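You operate a simulated robot arm through the tools that you are given. There is no shell and no other tool. Be economical: measure what you need, move in short steps, check, and stop when the job is done.

The job below is to be done with a simulated robot arm. You get a single attempt, and the scene is never put back.

## Task
Slide the teal sock along the table top until it stands next to the wax brush.

Only the result counts: the job must be done as asked and must still hold three seconds after the hand-in. Knocking over, shifting, dropping, spilling or breaking anything else fails it.

## Robot
A 7-joint arm with a two-finger parallel gripper, fixed in place. Base frame: the origin is at the foot of the arm, x ahead of it, y to its left, z up; the work surface is at about z = 840. Readings come in mm, rad, newtons and seconds.
With the tool pointing down near the work surface it reaches from about 240 to 680 mm from the base axis. Its first joint turns from -1.152 to 1.152 rad. Payload 2.4 kg.
The tool frame sits at the grasp point between the pads (the TCP): z along the fingers, y along the line on which they close. The tips reach 30 mm beyond it. The gripper opens to 94 mm. The fingers are 28 mm wide and 10 mm thick; the gripper's body (50 by 96 mm) begins 55 mm behind the TCP.
Orientation is that of the tool frame in the base frame, as [roll, pitch, yaw] about the fixed x, y, z axes, in that order (R = Rz(yaw) Ry(pitch) Rx(roll)). With the fingers straight down and closing along the base's y, the tool's x points along the base's -x, its y along +y and its z along -z.

## Interface
- The arm moves only by the tool send_rows. Its argument "motion" is a list of rows, each a list of 7 numbers: the shift along the tool's x, y, z in mm, then the turn, a rotation vector about the tool's x, y, z in rad, then the closure in counts, from 0 (fully open) to 255 (shut). In form: [[tx, ty, tz, rx, ry, rz, jaw], ...]. A call has 1 to 8 rows; each row is the pose to reach, as a shift and turn from the pose commanded when the call began, along the tool's axes at that moment. Each row takes 0.2 s and may step no farther than 50 mm and 0.15 rad from the row before; otherwise, or with a gripper value out of range, the whole call is refused. Where a pose cannot be reached the arm comes as near as it can. A force on the tool above 40 N (or 10 N above the force at the start of the call, whichever is more), or a blocked arm, ends the call early, and 0.2 s more pass. The fingers move at their own pace (about 153 mm/s each) and stop on an object; they squeeze with about 42 N. The grip force told is the motor's: it shows also when the fingers shut on nothing. Time passes only in rows, and 0.2 s behind the last, so rows that repeat a pose let the fingers close. The reply holds the time, the measured pose of the TCP, the force on the tool along the base axes, the opening and the grip force, in the units named above and with some noise.
- Cameras (640 x 400 px; columns grow to the right, rows downward): "scene" is fixed at [40.1, 486.3, 1441.9]; the picture's right is [-0.61, -0.79, 0.00], its down [-0.56, 0.44, -0.70] and it looks along [0.56, -0.43, -0.71] (base axes); focal length 355 px, centre (320, 200). "wrist" rides on the gripper at [76, 14, -103] in the tool frame; the picture's right is [-0.18, 0.98, 0.00], its down [-0.75, -0.14, -0.64] and it looks along [-0.63, -0.12, 0.77] (tool axes); focal length 243 px, centre (320, 200). There is no depth. A picture from a camera that has moved, and an enlarged one, comes with that camera's place and axes in the base frame and with its lens. The place of the scene camera against the robot may be out by one fixed shift of up to 25 mm in any direction.
- snapshot(camera): a new picture of that camera. It takes no simulated time.
- close_up(camera, box): a new picture of the part [left, top, right, bottom] of that camera's present view, enlarged. It takes no simulated time.
- finish_job(): hands the job in; it is judged then, once.

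Go step by step. Nothing tells you positions but the pictures and the camera data: compare them with the known pose of the tool, close in by small moves and look again before you grip or let go. The budget is 90 turns and 42 pictures, counting those below and the enlarged ones. Unless the task says otherwise, let go and move clear before handing in, and close with one line.

The tools are called after "Request:" as a command line: name --pt "numbers of a row" for each row, then --argument value for the rest, lists and objects as JSON in quotes. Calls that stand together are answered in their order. send_rows: Moves the arm, as the interface text tells. Its arguments: {"type":"object","properties":{"motion":{"type":"array"}},"required":["motion"]} The other tools are called the same way: snapshot (camera) takes a picture; close_up (camera, box) takes an enlarged picture of a part of a camera's view; finish_job () hands the job in.

At the start:

```text
clock: 0.0
position: [317.7, 346.3, 1084.2]
tool_rot: [-3.141, 0.0, -3.141]
force: [0.3, 0.2, 0.1]
grip_width: 93.8
gripper_force: 0.2
```

scene: 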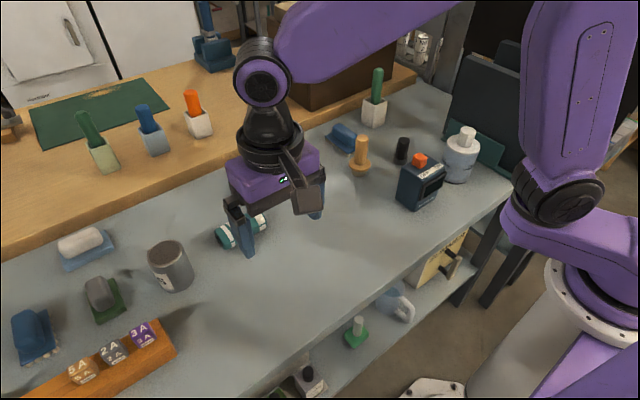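
wrist: 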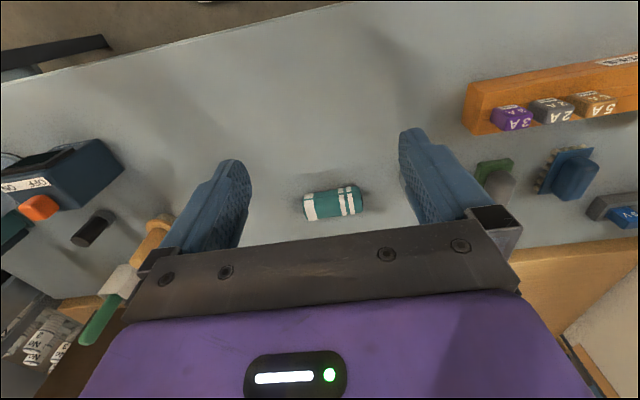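

I see a rolled teal sock with white stripes under the gripper, and several brush-like objects. I'll look closer to tell which one is the wax brush.

Request:
close_up --camera "scene" --box '[0, 210, 200, 380]'

Request:
close_up --camera "scene" --box '[310, 60, 500, 220]'

Request:
close_up --camera "scene" --box '[60, 70, 260, 200]'

Request:
close_up --camera "wrist" --box '[440, 40, 640, 240]'

```text
2.35 times, centred on (100, 295) of scene
camera zoom: at [40.1, 486.3, 1441.9], right [-0.61, -0.79, 0.0], down [-0.56, 0.44, -0.7], along [0.56, -0.43, -0.71], focal length 836 px, centre (838, -24)
```

zoom: 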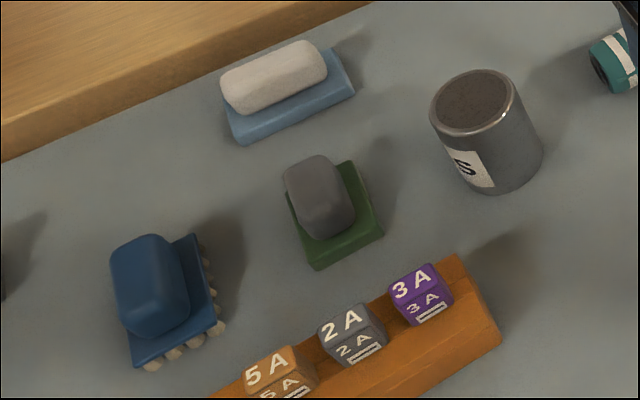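

```text
2.50 times, centred on (405, 140) of scene
camera zoom: at [40.1, 486.3, 1441.9], right [-0.61, -0.79, 0.0], down [-0.56, 0.44, -0.7], along [0.56, -0.43, -0.71], focal length 888 px, centre (108, 350)
```

zoom: 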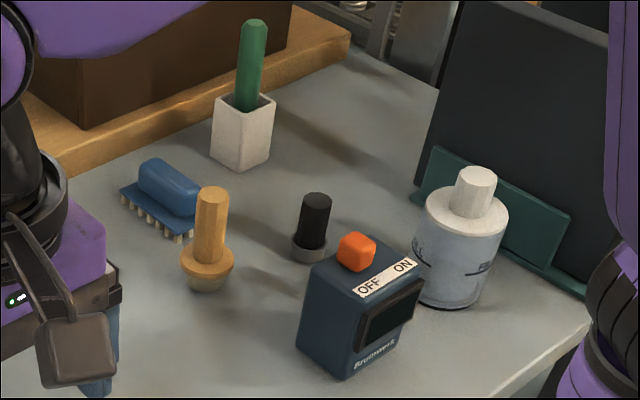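

```text
3.08 times, centred on (160, 135) of scene
camera zoom: at [40.1, 486.3, 1441.9], right [-0.61, -0.79, 0.0], down [-0.56, 0.44, -0.7], along [0.56, -0.43, -0.71], focal length 1093 px, centre (812, 400)
```

zoom: 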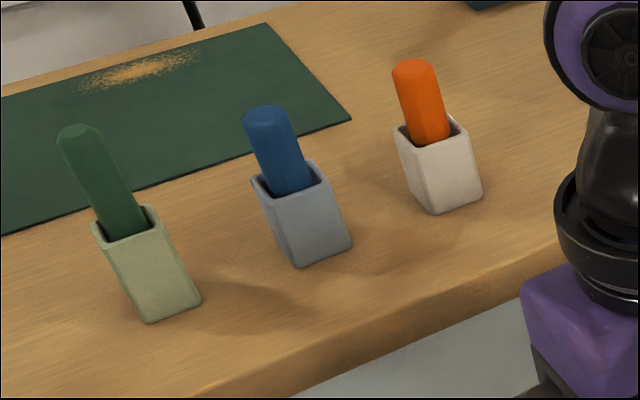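

```text
2.00 times, centred on (540, 140) of wrist
camera zoom: at [241.2, 358.6, 1186.3], right [0.18, 0.98, 0.0], down [0.75, -0.14, 0.64], along [0.63, -0.12, -0.77], focal length 485 px, centre (-120, 320)
```

zoom: 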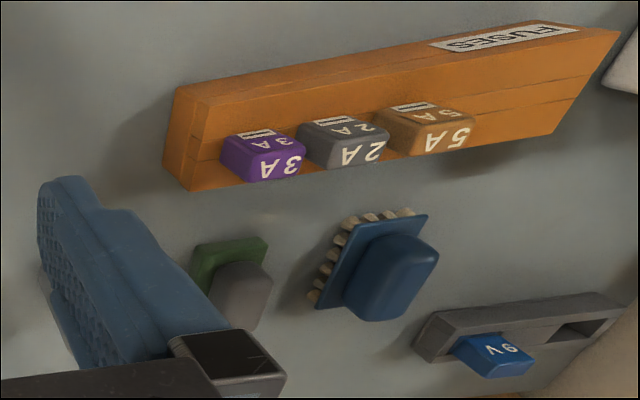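

Two blue bristled blocks, plus a wooden-handled item that may also be a brush. I'll enlarge each candidate further.

Request:
close_up --camera "scene" --box '[320, 110, 420, 190]'

Request:
close_up --camera "scene" --box '[0, 290, 80, 370]'

Request:
close_up --camera "wrist" --box '[0, 190, 180, 370]'

```text
5.00 times, centred on (370, 150) of scene
camera zoom: at [40.1, 486.3, 1441.9], right [-0.61, -0.79, 0.0], down [-0.56, 0.44, -0.7], along [0.56, -0.43, -0.71], focal length 1776 px, centre (70, 450)
```

zoom: 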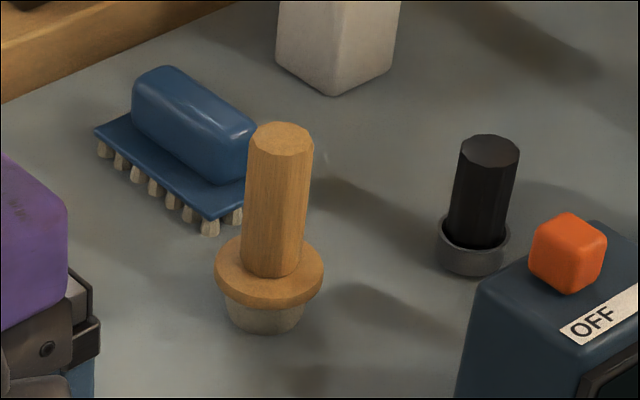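

```text
5.00 times, centred on (40, 330) of scene
camera zoom: at [40.1, 486.3, 1441.9], right [-0.61, -0.79, 0.0], down [-0.56, 0.44, -0.7], along [0.56, -0.43, -0.71], focal length 1776 px, centre (1720, -450)
```

zoom: 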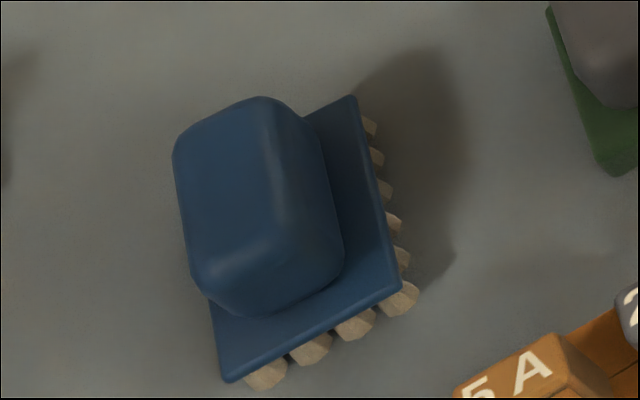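

```text
2.22 times, centred on (90, 280) of wrist
camera zoom: at [241.2, 358.6, 1186.3], right [0.18, 0.98, 0.0], down [0.75, -0.14, 0.64], along [0.63, -0.12, -0.77], focal length 539 px, centre (831, 22)
```

zoom: 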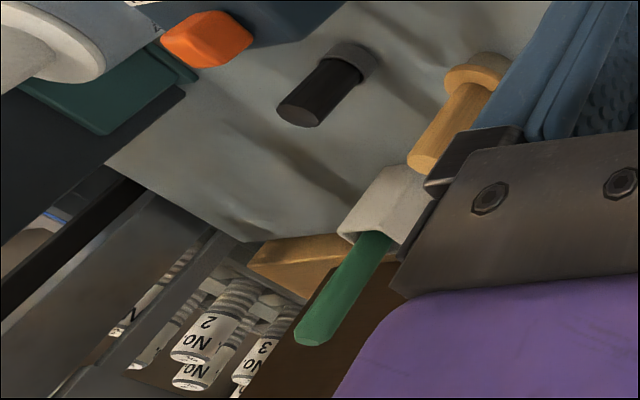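

I take the round wooden-handled brush (about x 530, y -17) to be the wax brush, while the blue block ones are scrub or nail brushes. The sock is at about (520, 327) with its axis along y; I'll turn the gripper 90° above it so the jaws close across its width.

Request:
send_rows --pt "-25 -2 0 0 0 0.148 0" --pt "-50 -5 0 0 0 0.296 0" --pt "-75 -7 0 0 0 0.444 0" --pt "-100 -10 0 0 0 0.592 0" --pt "-125 -12 0 0 0 0.74 0" --pt "-150 -14 0 0 0 0.888 0" --pt "-175 -17 0 0 0 1.036 0" --pt "-202 -19 0 0 0 1.184 0"

```text
clock: 1.8
position: [517.0, 327.5, 1084.1]
tool_rot: [-3.14, 0.001, 1.956]
force: [0.2, -0.2, -0.2]
grip_width: 93.7
gripper_force: 0.1
```

The arm is above the sock; I'll finish the turn, descend partway and look.

Request:
send_rows --pt "0 0 30 0 0 0.13 0" --pt "0 0 60 0 0 0.26 0" --pt "0 0 90 0 0 0.387 0" --pt "0 0 110 0 0 0.387 0"

Request:
snapshot --camera "wrist"

Request:
snapshot --camera "scene"

```text
clock: 2.8
position: [516.7, 324.8, 972.9]
tool_rot: [-3.141, 0.001, 1.569]
force: [-0.2, 0.4, 0.5]
grip_width: 94.0
gripper_force: 0.0
```

```text
32 pictures are left
camera wrist: at [531.8, 400.0, 1075.4], right [0.98, -0.19, 0.0], down [-0.14, -0.75, 0.64], along [-0.12, -0.63, -0.77], focal length 243 px, centre (320, 200)
```

wrist: 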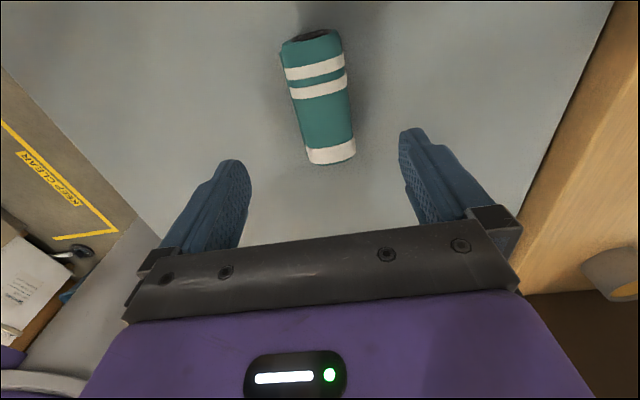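

```text
31 pictures are left
```

scene: 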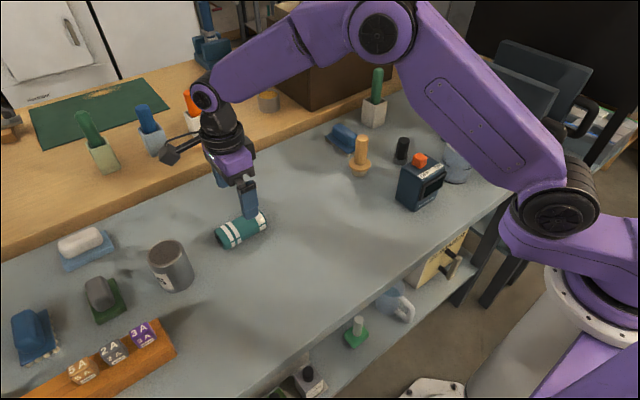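

The sock is centred at about (520, 327) and lies along y, roughly 100 mm long and 45 mm across. Descending with the jaws straddling it.

Request:
send_rows --pt "0 3 30 0 0 0 0" --pt "0 3 60 0 0 0 0" --pt "0 3 85 0 0 0 0" --pt "0 3 97 0 0 0 0"

Request:
snapshot --camera "wrist"

Request:
close_up --camera "scene" --box '[180, 140, 400, 270]'

```text
clock: 3.8
position: [520.5, 327.5, 874.9]
tool_rot: [3.141, 0.0, 1.57]
force: [0.0, 0.5, 0.5]
grip_width: 94.0
gripper_force: 0.0
```

```text
30 pictures are left
camera wrist: at [536.1, 402.3, 977.6], right [0.98, -0.18, 0.0], down [-0.14, -0.75, 0.64], along [-0.12, -0.63, -0.77], focal length 243 px, centre (320, 200)
```

wrist: 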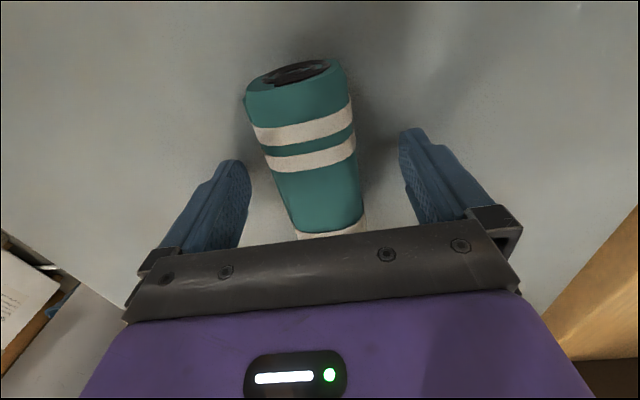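

```text
2.91 times, centred on (290, 205) of scene
camera zoom: at [40.1, 486.3, 1441.9], right [-0.61, -0.79, 0.0], down [-0.56, 0.44, -0.7], along [0.56, -0.43, -0.71], focal length 1033 px, centre (407, 186)
```

zoom: 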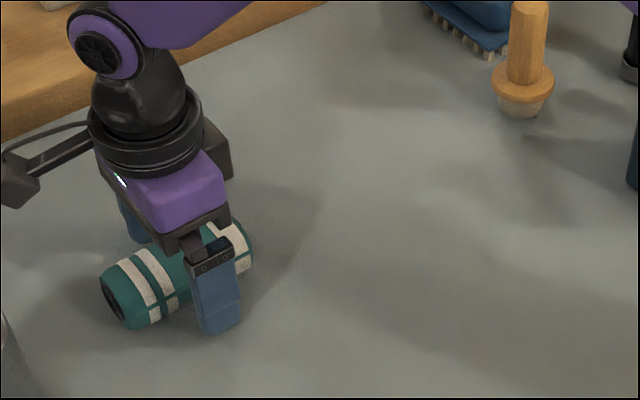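

The jaws straddle the sock near its middle. Closing gently.

Request:
send_rows --pt "0 0 0 0 0 0 100" --pt "0 0 0 0 0 0 140" --pt "0 0 0 0 0 0 150" --pt "0 0 0 0 0 0 155"

```text
clock: 4.8
position: [520.8, 327.4, 876.2]
tool_rot: [3.141, -0.002, 1.57]
force: [-1.2, -0.1, 12.1]
grip_width: 46.3
gripper_force: 41.9
```

Gripped at 46 mm. Now I'll slide it along the table toward -y.

Request:
send_rows --pt "-15 0 0 0 0 0 155" --pt "-35 0 0 0 0 0 155" --pt "-60 0 0 0 0 0 155" --pt "-85 0 0 0 0 0 155" --pt "-110 0 0 0 0 0 155" --pt "-135 0 0 0 0 0 155" --pt "-155 0 0 0 0 0 155" --pt "-170 0 0 0 0 0 155"

Request:
close_up --camera "scene" --box '[220, 90, 440, 240]'

Request:
snapshot --camera "wrist"

```text
clock: 6.6
position: [523.4, 157.2, 876.3]
tool_rot: [-3.14, 0.001, 1.571]
force: [0.0, 0.2, 0.6]
grip_width: 45.2
gripper_force: 41.9
```

```text
2.67 times, centred on (330, 165) of scene
camera zoom: at [40.1, 486.3, 1441.9], right [-0.61, -0.79, 0.0], down [-0.56, 0.44, -0.7], along [0.56, -0.43, -0.71], focal length 947 px, centre (293, 293)
```

zoom: 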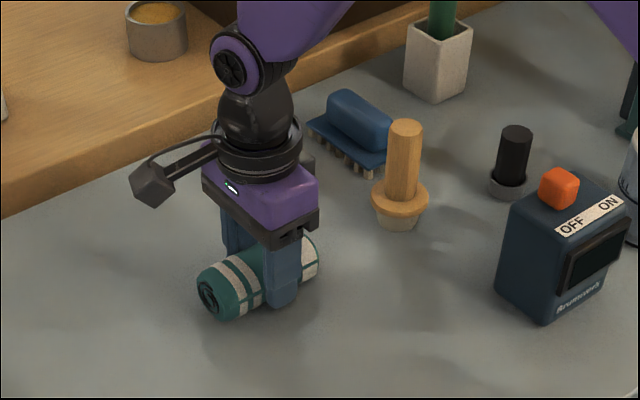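

```text
27 pictures are left
camera wrist: at [538.3, 231.1, 979.7], right [0.98, -0.18, 0.0], down [-0.14, -0.75, 0.64], along [-0.12, -0.63, -0.77], focal length 243 px, centre (320, 200)
```

wrist: 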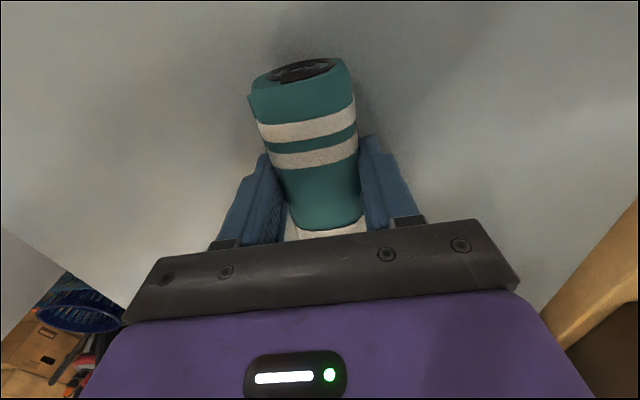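

The sock slides well, and comparing with the tool shows the scene view reads about 12 mm short in x, so the brush is at about (543, -17). I'll go on in a shorter step, drifting to x ≈ 538.

Request:
send_rows --pt "-15 4 0 0 0 0 155" --pt "-30 8 0 0 0 0 155" --pt "-45 12 0 0 0 0 155" --pt "-60 15 0 0 0 0 155"

Request:
close_up --camera "scene" --box '[280, 110, 420, 220]'

```text
clock: 7.6
position: [537.2, 96.9, 876.9]
tool_rot: [3.14, 0.001, 1.573]
force: [1.0, 2.9, 8.5]
grip_width: 45.3
gripper_force: 41.6
```

```text
3.64 times, centred on (350, 165) of scene
camera zoom: at [40.0, 486.4, 1441.9], right [-0.61, -0.79, 0.0], down [-0.56, 0.43, -0.7], along [0.56, -0.43, -0.71], focal length 1292 px, centre (211, 327)
```

zoom: 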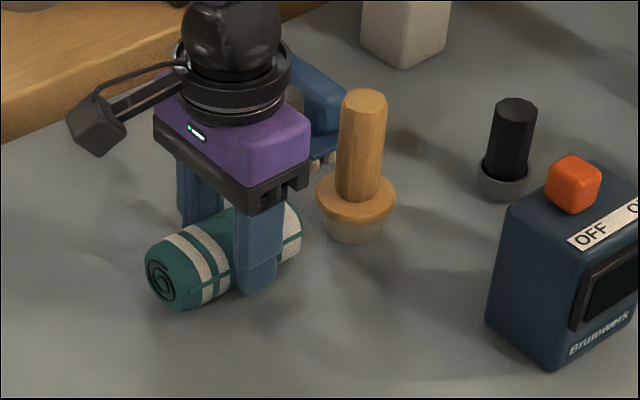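

About 38 mm remains between the sock's end and the brush collar. I'll go 24 mm closer.

Request:
send_rows --pt "-8 1 0 0 0 0 155" --pt "-16 2 0 0 0 0 155" --pt "-24 3 0 0 0 0 155"

Request:
close_up --camera "scene" --box '[280, 110, 420, 220]'

```text
clock: 8.4
position: [541.0, 76.2, 876.7]
tool_rot: [3.137, -0.002, 1.574]
force: [-2.3, 14.7, 32.9]
grip_width: 45.0
gripper_force: 42.0
```

```text
3.64 times, centred on (350, 165) of scene
camera zoom: at [39.4, 486.6, 1441.8], right [-0.61, -0.79, 0.0], down [-0.56, 0.43, -0.7], along [0.56, -0.43, -0.71], focal length 1292 px, centre (211, 327)
```

zoom: 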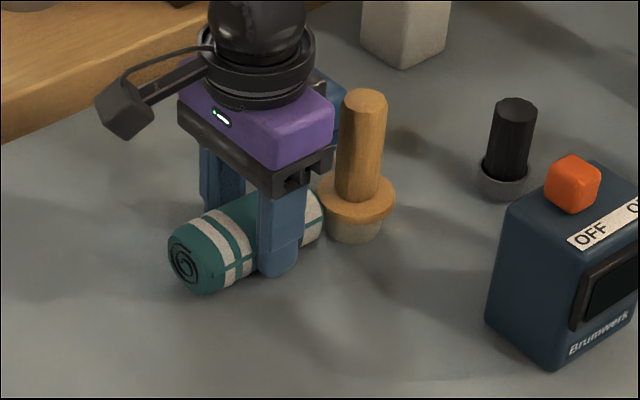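

The sock's end is about 15 mm from the brush, and the brush hasn't moved. The tool is pressing down a bit, so I'll stop here, open the jaws and rise.

Request:
send_rows --pt "0 0 0 0 0 0 130" --pt "0 0 0 0 0 0 100" --pt "0 0 0 0 0 0 60" --pt "0 0 0 0 0 0 60"

Request:
close_up --camera "scene" --box '[280, 110, 420, 220]'

```text
clock: 9.4
position: [539.4, 72.8, 874.1]
tool_rot: [3.141, 0.0, 1.57]
force: [0.4, -0.3, -1.3]
grip_width: 71.9
gripper_force: 0.2
```

```text
3.64 times, centred on (350, 165) of scene
camera zoom: at [40.1, 486.3, 1441.9], right [-0.61, -0.79, 0.0], down [-0.56, 0.44, -0.7], along [0.56, -0.43, -0.71], focal length 1292 px, centre (211, 327)
```

zoom: 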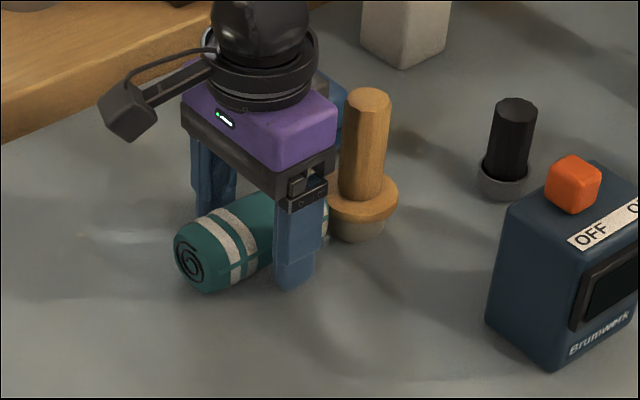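

The brush seems to have shifted by a hair (2–3 px), so the sock probably touches it. I'll rise clear and check it closely.

Request:
send_rows --pt "0 0 -15 0 0 0 60" --pt "0 0 -40 0 0 0 60" --pt "0 0 -75 0 0 0 60" --pt "0 0 -110 0 0 0 60" --pt "20 0 -150 0 0 0 60" --pt "50 0 -180 0 0 0 60"

Request:
close_up --camera "scene" --box '[280, 110, 420, 220]'

Request:
snapshot --camera "wrist"

```text
clock: 10.8
position: [539.8, 120.4, 1059.0]
tool_rot: [3.141, 0.001, 1.571]
force: [0.3, -0.2, 0.2]
grip_width: 71.9
gripper_force: 0.1
```

```text
3.64 times, centred on (350, 165) of scene
camera zoom: at [40.1, 486.3, 1441.9], right [-0.61, -0.79, 0.0], down [-0.56, 0.44, -0.7], along [0.56, -0.43, -0.71], focal length 1292 px, centre (211, 327)
```

zoom: 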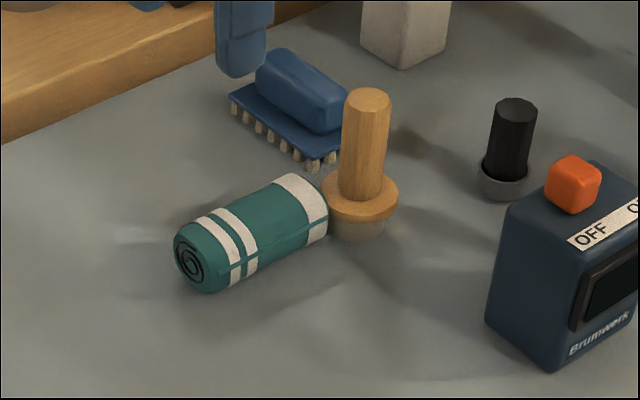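

```text
22 pictures are left
camera wrist: at [554.9, 195.5, 1161.8], right [0.98, -0.18, 0.0], down [-0.14, -0.75, 0.64], along [-0.12, -0.63, -0.77], focal length 243 px, centre (320, 200)
```

wrist: 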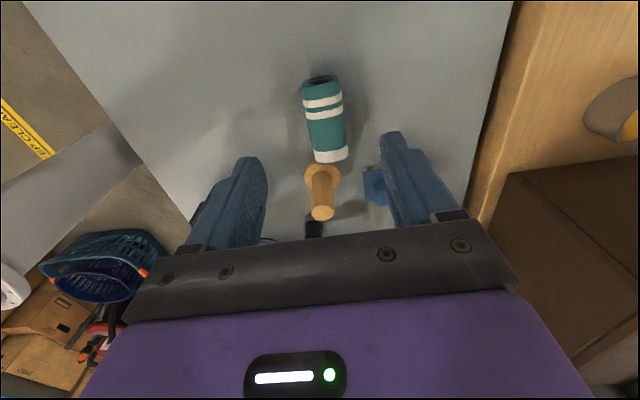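

The sock lies flat on the table, right up against the wax brush. The brush is still upright, nothing else has moved and the gripper is clear, so I'm handing in.

Request:
finish_job

```text
The job is handed in.
```

I slid the teal sock along the table and left it right next to the wooden-handled brush, which I took to be the wax brush; the sock nudged that brush by about 3 mm, but it is still upright.
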